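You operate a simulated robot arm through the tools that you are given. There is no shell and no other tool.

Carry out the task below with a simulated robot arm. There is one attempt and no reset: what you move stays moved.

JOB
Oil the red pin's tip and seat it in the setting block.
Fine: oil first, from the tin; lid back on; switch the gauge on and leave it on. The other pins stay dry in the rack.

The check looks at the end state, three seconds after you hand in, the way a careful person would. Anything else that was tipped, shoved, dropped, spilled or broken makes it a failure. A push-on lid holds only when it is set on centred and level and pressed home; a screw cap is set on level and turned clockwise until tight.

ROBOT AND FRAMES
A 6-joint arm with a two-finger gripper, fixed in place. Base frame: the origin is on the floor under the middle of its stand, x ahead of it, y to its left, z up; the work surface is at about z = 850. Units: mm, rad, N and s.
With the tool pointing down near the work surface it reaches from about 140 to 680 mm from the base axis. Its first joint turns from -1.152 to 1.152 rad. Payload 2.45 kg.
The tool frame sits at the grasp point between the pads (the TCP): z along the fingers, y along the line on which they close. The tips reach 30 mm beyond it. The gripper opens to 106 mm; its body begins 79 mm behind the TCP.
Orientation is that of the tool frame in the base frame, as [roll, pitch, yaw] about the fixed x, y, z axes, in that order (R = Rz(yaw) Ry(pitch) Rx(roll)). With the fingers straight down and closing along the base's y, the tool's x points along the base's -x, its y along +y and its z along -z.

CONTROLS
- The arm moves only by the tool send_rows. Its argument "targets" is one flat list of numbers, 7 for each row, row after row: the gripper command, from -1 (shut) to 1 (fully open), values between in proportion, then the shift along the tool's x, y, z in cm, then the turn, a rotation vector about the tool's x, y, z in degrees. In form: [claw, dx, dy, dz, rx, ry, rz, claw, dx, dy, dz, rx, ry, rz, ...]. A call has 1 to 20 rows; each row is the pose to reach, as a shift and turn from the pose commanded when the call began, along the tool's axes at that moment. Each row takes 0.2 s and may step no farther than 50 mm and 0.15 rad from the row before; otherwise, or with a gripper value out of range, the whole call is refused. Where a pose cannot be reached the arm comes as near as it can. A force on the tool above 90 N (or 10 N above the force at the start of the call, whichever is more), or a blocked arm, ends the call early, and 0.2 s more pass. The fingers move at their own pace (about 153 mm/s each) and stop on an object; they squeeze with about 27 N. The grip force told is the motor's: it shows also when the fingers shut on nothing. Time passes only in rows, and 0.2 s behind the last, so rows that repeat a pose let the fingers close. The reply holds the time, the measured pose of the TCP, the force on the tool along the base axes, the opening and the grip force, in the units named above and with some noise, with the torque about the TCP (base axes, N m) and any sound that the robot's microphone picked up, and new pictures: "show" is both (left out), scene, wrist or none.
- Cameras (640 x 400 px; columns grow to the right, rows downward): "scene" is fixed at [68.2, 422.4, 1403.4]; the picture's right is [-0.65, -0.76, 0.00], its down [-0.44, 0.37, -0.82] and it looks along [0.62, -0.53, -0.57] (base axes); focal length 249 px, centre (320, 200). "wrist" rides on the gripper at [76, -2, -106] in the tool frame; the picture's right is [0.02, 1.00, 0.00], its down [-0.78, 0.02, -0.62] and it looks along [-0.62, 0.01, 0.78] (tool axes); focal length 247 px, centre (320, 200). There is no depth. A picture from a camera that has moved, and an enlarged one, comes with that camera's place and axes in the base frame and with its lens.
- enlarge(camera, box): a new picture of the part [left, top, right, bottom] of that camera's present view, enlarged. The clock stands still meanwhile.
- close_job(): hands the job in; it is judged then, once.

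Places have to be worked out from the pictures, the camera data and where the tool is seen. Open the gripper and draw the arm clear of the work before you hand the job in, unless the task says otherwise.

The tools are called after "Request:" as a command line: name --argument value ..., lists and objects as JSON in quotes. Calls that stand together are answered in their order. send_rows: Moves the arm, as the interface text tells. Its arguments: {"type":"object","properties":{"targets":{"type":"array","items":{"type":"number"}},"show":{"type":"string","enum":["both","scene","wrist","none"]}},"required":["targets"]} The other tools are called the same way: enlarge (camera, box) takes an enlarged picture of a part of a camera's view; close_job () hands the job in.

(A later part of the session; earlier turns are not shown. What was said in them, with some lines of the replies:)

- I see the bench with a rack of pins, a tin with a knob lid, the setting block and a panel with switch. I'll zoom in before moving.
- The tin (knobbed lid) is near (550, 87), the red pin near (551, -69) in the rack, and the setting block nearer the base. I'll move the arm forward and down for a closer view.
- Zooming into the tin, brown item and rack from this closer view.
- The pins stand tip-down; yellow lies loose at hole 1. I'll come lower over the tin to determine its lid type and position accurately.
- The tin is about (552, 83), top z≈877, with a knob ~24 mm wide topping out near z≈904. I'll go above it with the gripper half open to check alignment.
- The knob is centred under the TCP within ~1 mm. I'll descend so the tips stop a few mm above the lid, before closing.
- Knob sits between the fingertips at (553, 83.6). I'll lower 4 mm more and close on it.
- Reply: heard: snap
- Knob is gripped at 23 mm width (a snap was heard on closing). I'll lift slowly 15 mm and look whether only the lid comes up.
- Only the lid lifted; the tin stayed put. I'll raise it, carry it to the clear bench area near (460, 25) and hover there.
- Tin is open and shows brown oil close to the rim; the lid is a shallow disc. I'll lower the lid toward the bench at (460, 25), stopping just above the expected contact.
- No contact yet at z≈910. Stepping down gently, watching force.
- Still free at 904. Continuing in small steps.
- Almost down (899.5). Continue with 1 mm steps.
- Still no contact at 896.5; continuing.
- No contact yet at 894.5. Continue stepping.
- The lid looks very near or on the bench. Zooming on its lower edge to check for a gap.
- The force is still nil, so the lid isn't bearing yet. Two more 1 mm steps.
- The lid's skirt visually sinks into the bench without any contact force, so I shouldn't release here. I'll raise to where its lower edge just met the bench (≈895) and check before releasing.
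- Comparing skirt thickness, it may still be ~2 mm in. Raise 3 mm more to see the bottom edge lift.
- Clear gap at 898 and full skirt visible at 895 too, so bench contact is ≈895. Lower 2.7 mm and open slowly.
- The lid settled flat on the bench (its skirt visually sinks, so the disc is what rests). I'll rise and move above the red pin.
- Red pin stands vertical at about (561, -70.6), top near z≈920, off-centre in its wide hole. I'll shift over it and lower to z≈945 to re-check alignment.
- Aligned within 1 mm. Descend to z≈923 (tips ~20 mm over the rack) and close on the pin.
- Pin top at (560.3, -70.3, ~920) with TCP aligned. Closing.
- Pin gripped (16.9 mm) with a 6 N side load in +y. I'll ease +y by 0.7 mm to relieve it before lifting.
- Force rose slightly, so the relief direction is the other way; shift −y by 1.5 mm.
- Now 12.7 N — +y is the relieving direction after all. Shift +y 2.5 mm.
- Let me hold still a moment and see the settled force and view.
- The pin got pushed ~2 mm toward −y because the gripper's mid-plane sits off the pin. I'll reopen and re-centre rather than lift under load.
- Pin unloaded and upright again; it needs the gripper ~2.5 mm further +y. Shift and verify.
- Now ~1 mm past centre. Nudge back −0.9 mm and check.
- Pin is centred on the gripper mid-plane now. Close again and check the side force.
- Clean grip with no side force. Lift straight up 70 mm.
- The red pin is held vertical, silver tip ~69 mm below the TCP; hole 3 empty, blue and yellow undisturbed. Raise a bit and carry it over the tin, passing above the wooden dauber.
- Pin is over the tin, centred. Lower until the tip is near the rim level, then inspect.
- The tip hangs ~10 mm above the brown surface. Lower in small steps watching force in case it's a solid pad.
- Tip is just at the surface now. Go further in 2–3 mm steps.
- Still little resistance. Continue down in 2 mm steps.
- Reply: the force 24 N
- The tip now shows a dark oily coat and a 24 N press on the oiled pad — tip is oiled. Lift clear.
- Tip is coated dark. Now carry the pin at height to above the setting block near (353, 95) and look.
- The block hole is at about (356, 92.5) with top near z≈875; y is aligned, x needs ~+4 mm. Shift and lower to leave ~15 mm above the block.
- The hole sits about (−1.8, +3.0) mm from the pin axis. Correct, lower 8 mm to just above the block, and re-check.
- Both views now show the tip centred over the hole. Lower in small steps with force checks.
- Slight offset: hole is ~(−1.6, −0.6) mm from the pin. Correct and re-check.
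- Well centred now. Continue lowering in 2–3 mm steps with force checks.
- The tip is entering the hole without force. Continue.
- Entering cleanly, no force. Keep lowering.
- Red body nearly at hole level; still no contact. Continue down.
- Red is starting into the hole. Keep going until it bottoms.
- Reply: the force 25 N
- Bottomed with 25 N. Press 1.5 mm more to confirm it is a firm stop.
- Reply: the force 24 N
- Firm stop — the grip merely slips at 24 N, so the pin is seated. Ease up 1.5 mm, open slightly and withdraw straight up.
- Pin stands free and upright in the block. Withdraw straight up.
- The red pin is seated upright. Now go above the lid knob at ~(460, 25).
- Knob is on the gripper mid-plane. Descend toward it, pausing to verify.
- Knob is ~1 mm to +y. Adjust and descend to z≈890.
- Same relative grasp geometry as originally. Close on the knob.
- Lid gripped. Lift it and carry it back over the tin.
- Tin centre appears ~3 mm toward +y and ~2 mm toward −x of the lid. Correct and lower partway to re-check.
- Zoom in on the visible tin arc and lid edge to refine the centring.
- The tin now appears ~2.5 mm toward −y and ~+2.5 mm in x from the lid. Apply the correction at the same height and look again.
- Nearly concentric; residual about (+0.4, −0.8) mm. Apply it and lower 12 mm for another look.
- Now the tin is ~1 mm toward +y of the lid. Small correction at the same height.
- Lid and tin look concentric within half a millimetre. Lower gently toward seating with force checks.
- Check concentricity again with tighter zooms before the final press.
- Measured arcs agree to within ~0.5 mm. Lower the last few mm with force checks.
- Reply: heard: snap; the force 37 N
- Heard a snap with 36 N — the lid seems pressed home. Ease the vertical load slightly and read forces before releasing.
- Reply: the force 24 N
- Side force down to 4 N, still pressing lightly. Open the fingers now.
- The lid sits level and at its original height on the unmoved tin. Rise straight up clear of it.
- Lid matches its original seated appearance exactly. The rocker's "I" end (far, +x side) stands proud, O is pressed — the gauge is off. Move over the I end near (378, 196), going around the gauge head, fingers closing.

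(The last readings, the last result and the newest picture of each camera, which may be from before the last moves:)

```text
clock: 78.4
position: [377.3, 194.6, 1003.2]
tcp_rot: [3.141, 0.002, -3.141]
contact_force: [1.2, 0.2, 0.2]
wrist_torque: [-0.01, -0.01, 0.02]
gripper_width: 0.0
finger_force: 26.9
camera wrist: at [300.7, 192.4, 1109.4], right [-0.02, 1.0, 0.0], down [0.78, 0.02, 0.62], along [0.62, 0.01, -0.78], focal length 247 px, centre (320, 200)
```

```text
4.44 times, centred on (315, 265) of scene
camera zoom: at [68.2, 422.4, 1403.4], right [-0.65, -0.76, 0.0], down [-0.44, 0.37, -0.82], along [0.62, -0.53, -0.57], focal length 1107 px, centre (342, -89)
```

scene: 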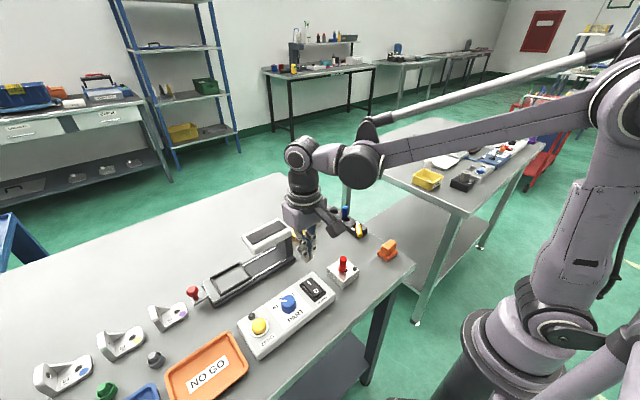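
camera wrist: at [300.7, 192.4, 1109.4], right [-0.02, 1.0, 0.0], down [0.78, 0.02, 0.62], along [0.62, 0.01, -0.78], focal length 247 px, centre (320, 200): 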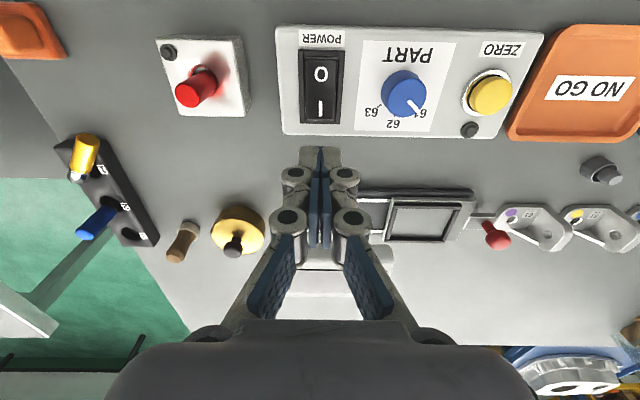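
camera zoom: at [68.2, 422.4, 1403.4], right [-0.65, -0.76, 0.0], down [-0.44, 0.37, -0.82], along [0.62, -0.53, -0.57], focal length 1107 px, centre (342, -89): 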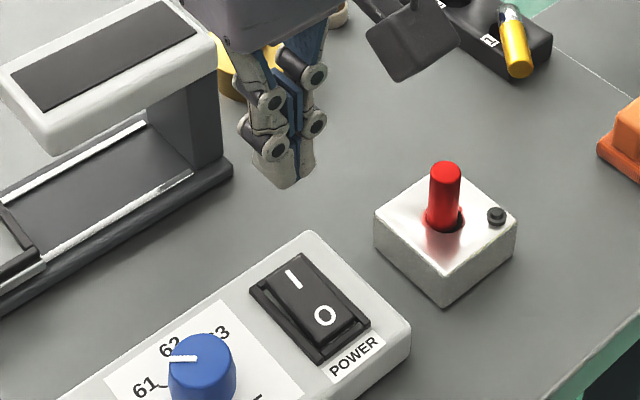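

Fingers are closed and in line with the rocker; the TCP axis lands on the I mark. Shift 4 mm toward −x and descend to just above it.

Request:
send_rows --targets '[-1, 0.4, 0, 2.5, 0, 0, 0, -1, 0.4, 0, 5.0, 0, 0, 0, -1, 0.4, 0, 7.0, 0, 0, 0, -1, 0.4, 0, 7.0, 0, 0, 0]' --show "wrist"

Request:
enlarge --camera "wrist" --box '[240, 60, 400, 205]'

Request:
enlarge --camera "scene" --box '[285, 250, 345, 310]'

```text
clock: 79.4
position: [375.6, 196.4, 934.8]
tcp_rot: [3.141, 0.002, 3.141]
contact_force: [0.7, -0.2, 0.2]
wrist_torque: [0.03, 0.04, 0.01]
gripper_width: 0.0
finger_force: 27.6
camera wrist: at [298.1, 194.0, 1041.7], right [-0.02, 1.0, 0.0], down [0.78, 0.02, 0.62], along [0.62, 0.01, -0.78], focal length 247 px, centre (320, 200)
```

wrist: 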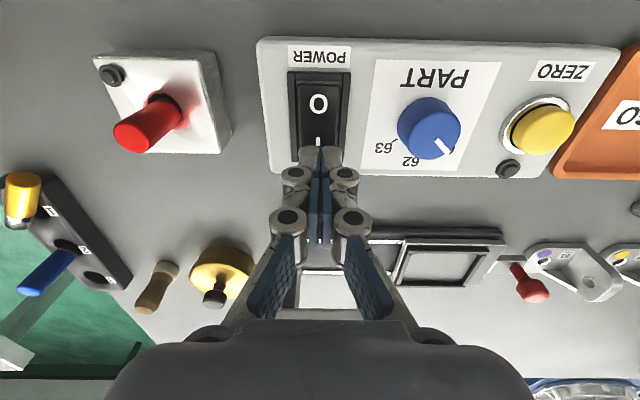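

```text
2.76 times, centred on (320, 132) of wrist
camera zoom: at [298.1, 194.0, 1041.7], right [-0.02, 1.0, 0.0], down [0.78, 0.02, 0.62], along [0.62, 0.01, -0.78], focal length 681 px, centre (320, 386)
```

zoom: 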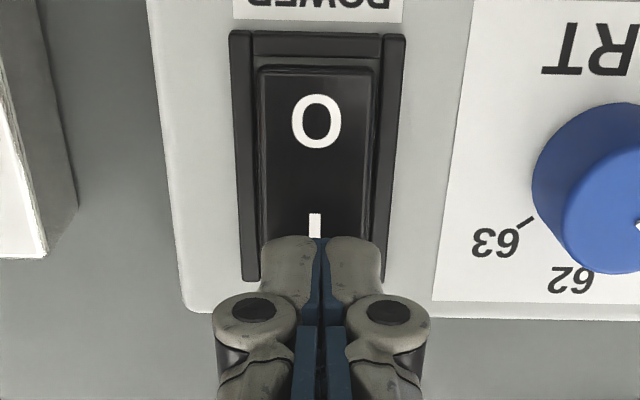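

```text
6.67 times, centred on (315, 280) of scene
camera zoom: at [68.2, 422.4, 1403.4], right [-0.65, -0.76, 0.0], down [-0.44, 0.37, -0.82], along [0.62, -0.53, -0.57], focal length 1660 px, centre (353, -333)
```

zoom: 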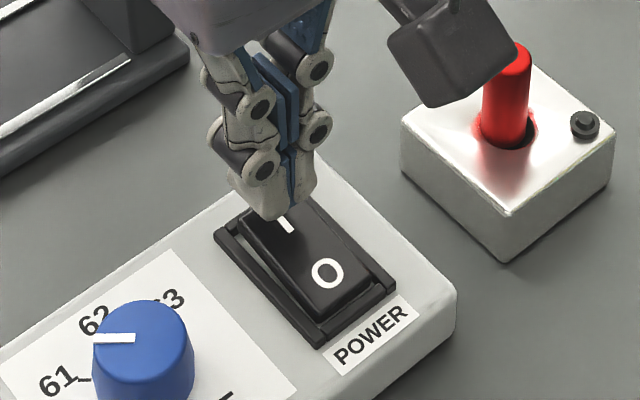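

Tips are over the I half. Lower in small steps, watching force.

Request:
send_rows --targets '[-1, 0, 0, 0.3, 0, 0, 0, -1, 0, 0, 0.6, 0, 0, 0, -1, 0, 0, 0.6, 0, 0, 0]' --show "none"

Request:
send_rows --targets '[-1, 0, 0, 0.15, 0, 0, 0, -1, 0, 0, 0.3, 0, 0, 0, -1, 0, 0, 0.3, 0, 0, 0]' --show "none"

Request:
enlarge --camera "scene" --box '[290, 260, 340, 310]'

```text
clock: 80.2
position: [375.5, 195.8, 928.7]
tcp_rot: [-3.141, 0.002, -3.14]
contact_force: [-1.1, 0.3, -0.9]
wrist_torque: [-0.01, -0.02, -0.02]
gripper_width: 0.0
finger_force: 27.3
```

```text
clock: 81.0
position: [375.4, 195.1, 925.3]
tcp_rot: [3.141, 0.0, 3.141]
contact_force: [0.4, -0.4, 0.2]
wrist_torque: [-0.03, 0.01, 0.0]
gripper_width: 0.0
finger_force: 26.7
```

```text
8.00 times, centred on (315, 285) of scene
camera zoom: at [68.2, 422.4, 1403.4], right [-0.65, -0.76, 0.0], down [-0.44, 0.37, -0.82], along [0.62, -0.53, -0.57], focal length 1992 px, centre (360, -480)
```

zoom: 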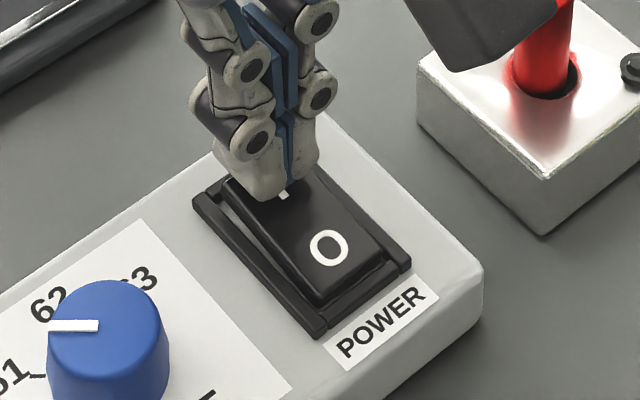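

Close to the rocker now; continue in 2 mm steps.

Request:
send_rows --targets '[-1, 0, 0, 0.1, 0, 0, 0, -1, 0, 0, 0.2, 0, 0, 0, -1, 0, 0, 0.2, 0, 0, 0]' --show "none"

Request:
send_rows --targets '[-1, 0, 0, 0.1, 0, 0, 0, -1, 0, 0, 0.2, 0, 0, 0, -1, 0, 0, 0.2, 0, 0, 0]' --show "none"

Request:
enlarge --camera "scene" --box '[290, 260, 340, 310]'

```text
clock: 81.8
position: [375.8, 193.8, 924.0]
tcp_rot: [3.141, 0.001, 3.141]
contact_force: [0.0, -0.2, 0.2]
wrist_torque: [-0.01, -0.03, 0.02]
gripper_width: 0.0
finger_force: 26.4
```

```text
clock: 82.6
position: [376.0, 195.2, 921.0]
tcp_rot: [3.141, 0.002, 3.14]
contact_force: [0.0, 0.1, -0.2]
wrist_torque: [0.0, 0.01, 0.01]
gripper_width: 0.0
finger_force: 26.9
```

```text
8.00 times, centred on (315, 285) of scene
camera zoom: at [68.2, 422.4, 1403.4], right [-0.65, -0.76, 0.0], down [-0.44, 0.37, -0.82], along [0.62, -0.53, -0.57], focal length 1992 px, centre (360, -480)
```

zoom: 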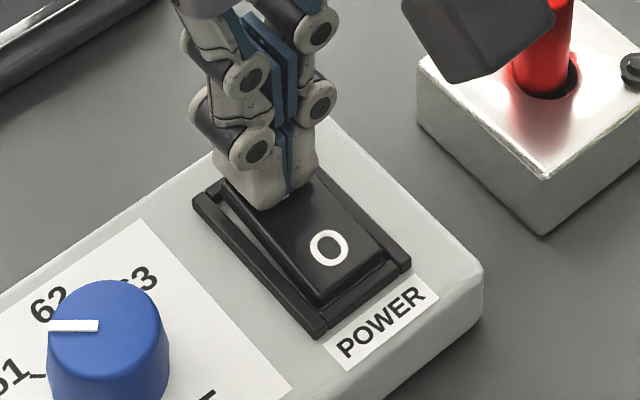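

Still no contact; continue downward in 2 mm steps.

Request:
send_rows --targets '[-1, 0, 0, 0.1, 0, 0, 0, -1, 0, 0, 0.2, 0, 0, 0, -1, 0, 0, 0.2, 0, 0, 0]' --show "none"

Request:
send_rows --targets '[-1, 0, 0, 0.1, 0, 0, 0, -1, 0, 0, 0.2, 0, 0, 0, -1, 0, 0, 0.2, 0, 0, 0]' --show "none"

Request:
enlarge --camera "scene" --box '[290, 260, 340, 310]'

```text
clock: 83.4
position: [377.6, 195.9, 919.8]
tcp_rot: [3.14, 0.002, 3.141]
contact_force: [-0.9, 0.3, 1.0]
wrist_torque: [0.0, 0.02, -0.02]
gripper_width: 0.1
finger_force: 28.5
```

```text
clock: 84.2
position: [375.5, 196.9, 917.4]
tcp_rot: [3.141, 0.001, -3.141]
contact_force: [0.6, 0.1, -0.4]
wrist_torque: [-0.01, 0.03, -0.04]
gripper_width: 6.2
finger_force: 28.5
```

```text
8.00 times, centred on (315, 285) of scene
camera zoom: at [68.2, 422.4, 1403.5], right [-0.65, -0.76, 0.0], down [-0.44, 0.37, -0.82], along [0.62, -0.53, -0.57], focal length 1992 px, centre (360, -480)
```

zoom: 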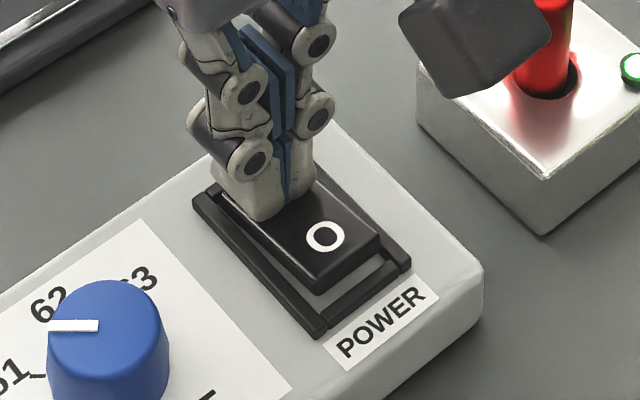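

The rocker flipped: the O end is now raised and a green lamp lit on the setting block. Retreat straight up and inspect.

Request:
send_rows --targets '[-1, 0, 0, -1.0, 0, 0, 0, -1, 0, 0, -3.5, 0, 0, 0, -1, 0, 0, -7.0, 0, 0, 0, -0.6, 0, 0, -10.0, 0, 0, 0, -0.3, 0, 0, -10.0, 0, 0, 0]'

Request:
enlarge --camera "scene" --box '[280, 240, 370, 310]'

Request:
enlarge --camera "scene" --box '[230, 220, 310, 350]'

```text
clock: 85.4
position: [376.3, 194.4, 1013.3]
tcp_rot: [3.141, 0.001, -3.141]
contact_force: [0.2, 0.6, 0.6]
wrist_torque: [0.03, -0.03, 0.02]
gripper_width: 36.9
finger_force: 0.1
camera wrist: at [299.1, 191.4, 1120.9], right [-0.02, 1.0, 0.0], down [0.78, 0.02, 0.62], along [0.62, 0.01, -0.78], focal length 247 px, centre (320, 200)
```

scene: 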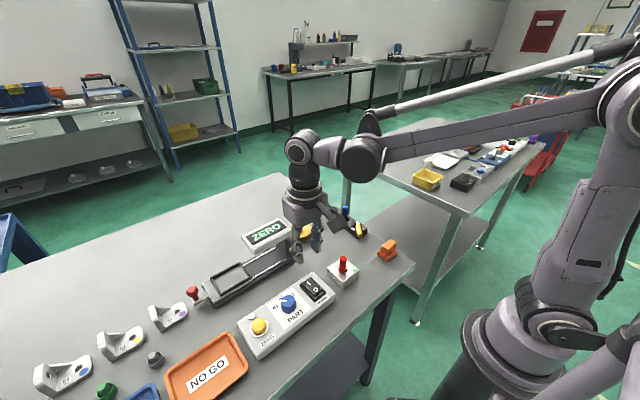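
wrist: 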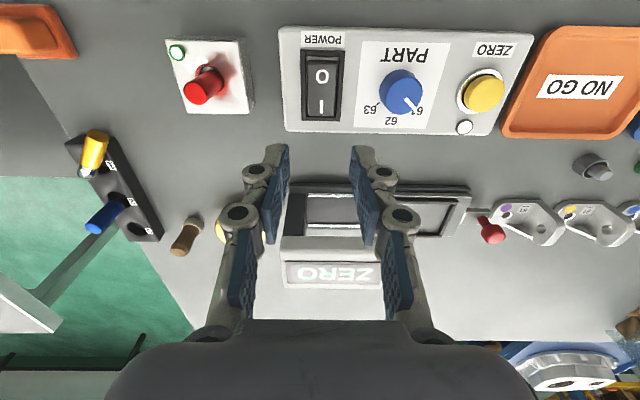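

```text
5.71 times, centred on (325, 275) of scene
camera zoom: at [68.2, 422.4, 1403.4], right [-0.65, -0.76, 0.0], down [-0.44, 0.37, -0.82], along [0.62, -0.53, -0.57], focal length 1423 px, centre (291, -229)
```

zoom: 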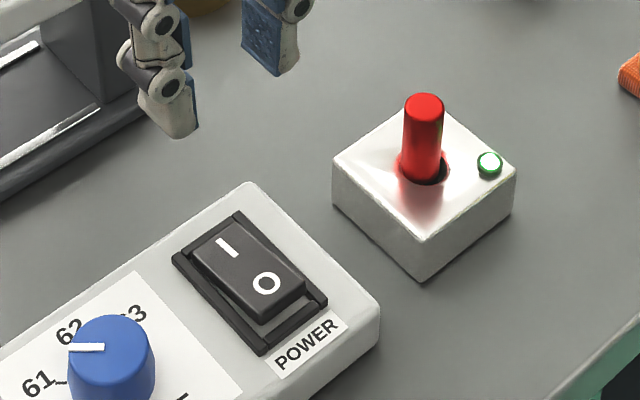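

```text
3.08 times, centred on (270, 285) of scene
camera zoom: at [68.2, 422.4, 1403.4], right [-0.65, -0.76, 0.0], down [-0.44, 0.37, -0.82], along [0.62, -0.53, -0.57], focal length 766 px, centre (474, -62)
```

zoom: 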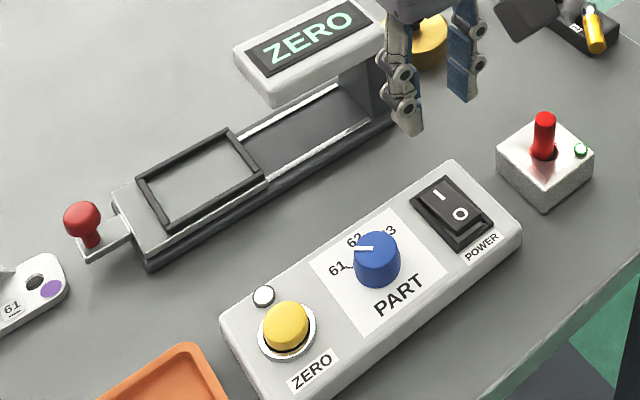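

The gauge display is on, and the setting block's lamp is green. Draw the arm up and back clear, opening the gripper, then do a final check.

Request:
send_rows --targets '[0, 0, 0, -4.0, 0, 0, 0, 0.5, 0, 0, -8.0, 0, 0, 0, 1, 0, 0, -12.0, 0, 0, 0, 1, 1.0, -4.0, -14.0, 0, 0, 0, 1, 2.5, -8.0, -16.0, 0, 0, 0, 1, 4.0, -12.0, -17.5, 0, 0, 0, 1, 5.5, -16.0, -18.0, 0, 0, 0, 1, 6.0, -18.0, -18.0, 0, 0, 0, 1, 6.0, -18.0, -18.0, 0, 0, 0]'

Request:
enlarge --camera "scene" --box '[270, 190, 380, 260]'

Request:
enlarge --camera "wrist" --box '[230, 30, 450, 230]'

Request:
enlarge --camera "scene" --box '[285, 205, 325, 250]'

Request:
enlarge --camera "scene" --box '[320, 250, 365, 295]'

```text
clock: 87.4
position: [313.6, 15.8, 1194.4]
tcp_rot: [-3.141, 0.002, 3.139]
contact_force: [-0.6, 0.4, 0.0]
wrist_torque: [0.05, -0.02, 0.03]
gripper_width: 106.0
finger_force: 0.0
camera wrist: at [237.4, 12.9, 1301.2], right [-0.02, 1.0, 0.0], down [0.78, 0.02, 0.62], along [0.62, 0.01, -0.78], focal length 247 px, centre (320, 200)
```

scene: 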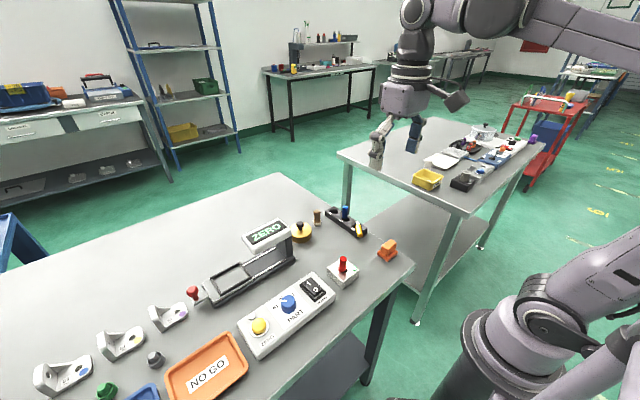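
wrist: 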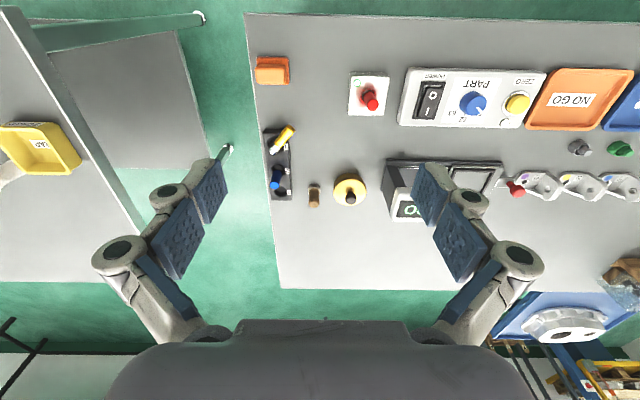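

```text
5.71 times, centred on (325, 225) of scene
camera zoom: at [68.2, 422.4, 1403.4], right [-0.65, -0.76, 0.0], down [-0.44, 0.37, -0.82], along [0.62, -0.53, -0.57], focal length 1423 px, centre (291, 57)
```

zoom: 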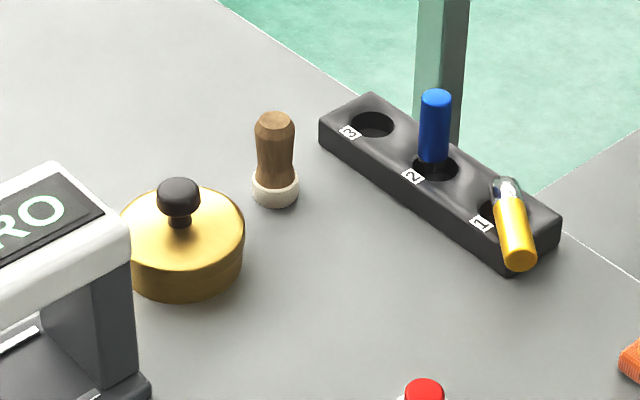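

```text
2.00 times, centred on (340, 130) of wrist
camera zoom: at [237.4, 12.9, 1301.2], right [-0.02, 1.0, 0.0], down [0.78, 0.02, 0.62], along [0.62, 0.01, -0.78], focal length 494 px, centre (280, 340)
```

zoom: 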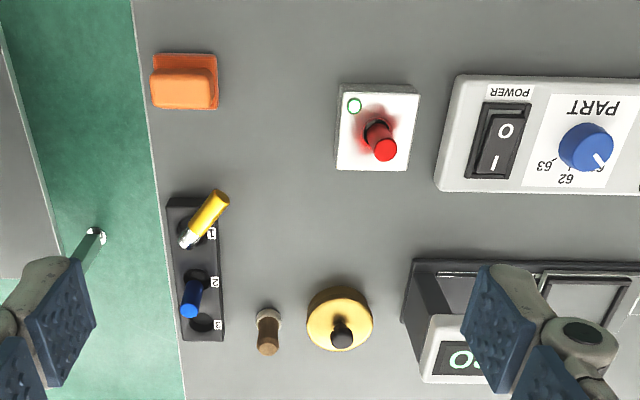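

```text
8.89 times, centred on (305, 228) of scene
camera zoom: at [68.2, 422.4, 1403.4], right [-0.65, -0.76, 0.0], down [-0.44, 0.37, -0.82], along [0.62, -0.53, -0.57], focal length 2213 px, centre (453, -44)
```

zoom: 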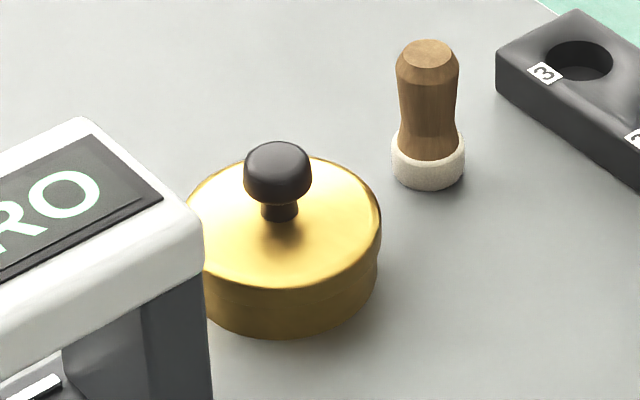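

```text
8.89 times, centred on (342, 272) of scene
camera zoom: at [68.2, 422.4, 1403.4], right [-0.65, -0.76, 0.0], down [-0.44, 0.37, -0.82], along [0.62, -0.53, -0.57], focal length 2213 px, centre (120, -444)
```

zoom: 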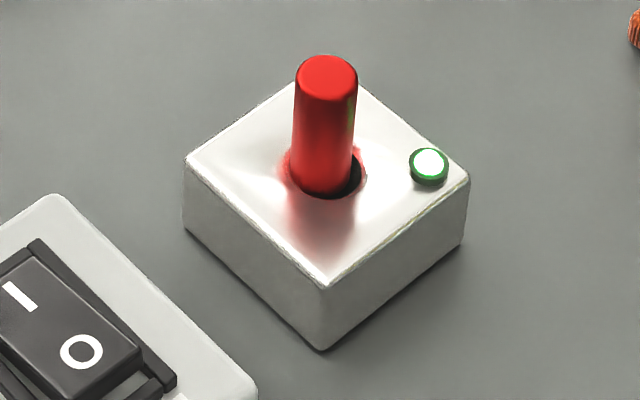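

Everything checks out. The oiled red pin is upright in the block with the green lamp lit, and the lid is level on the tin. The gauge is on and showing its display, blue and yellow are untouched in the rack, and the arm is clear with the gripper open. I'm handing in.

Request:
close_job

```text
The job is handed in.
```

The job is done and handed in; I haven't seen the check's verdict.

- **Red pin:** I pressed its tip onto the oiled pad in the tin, and it came away with a dark coat. I then pushed the pin to a firm stop in the setting block. It stands upright, and the block's lamp turned green once the gauge was on.
- **Tin:** the lid is back on, centred and level. It snapped home under about 36 N and looks the same as before I took it off. The tin did not move.
- **Gauge:** switched on with the POWER rocker and left on. The display reads "ZERO".
- **Other pins:** blue and yellow were not touched and are still at the rack. Yellow was already lying loose across hole 1 at the start, and I left it that way.

My first grip on the red pin was about 2 mm off centre and pushed it sideways in its hole with up to about 13 N. I let go, re-centred and lifted it cleanly; the rack did not move.

The arm is back near its starting position with the gripper open.
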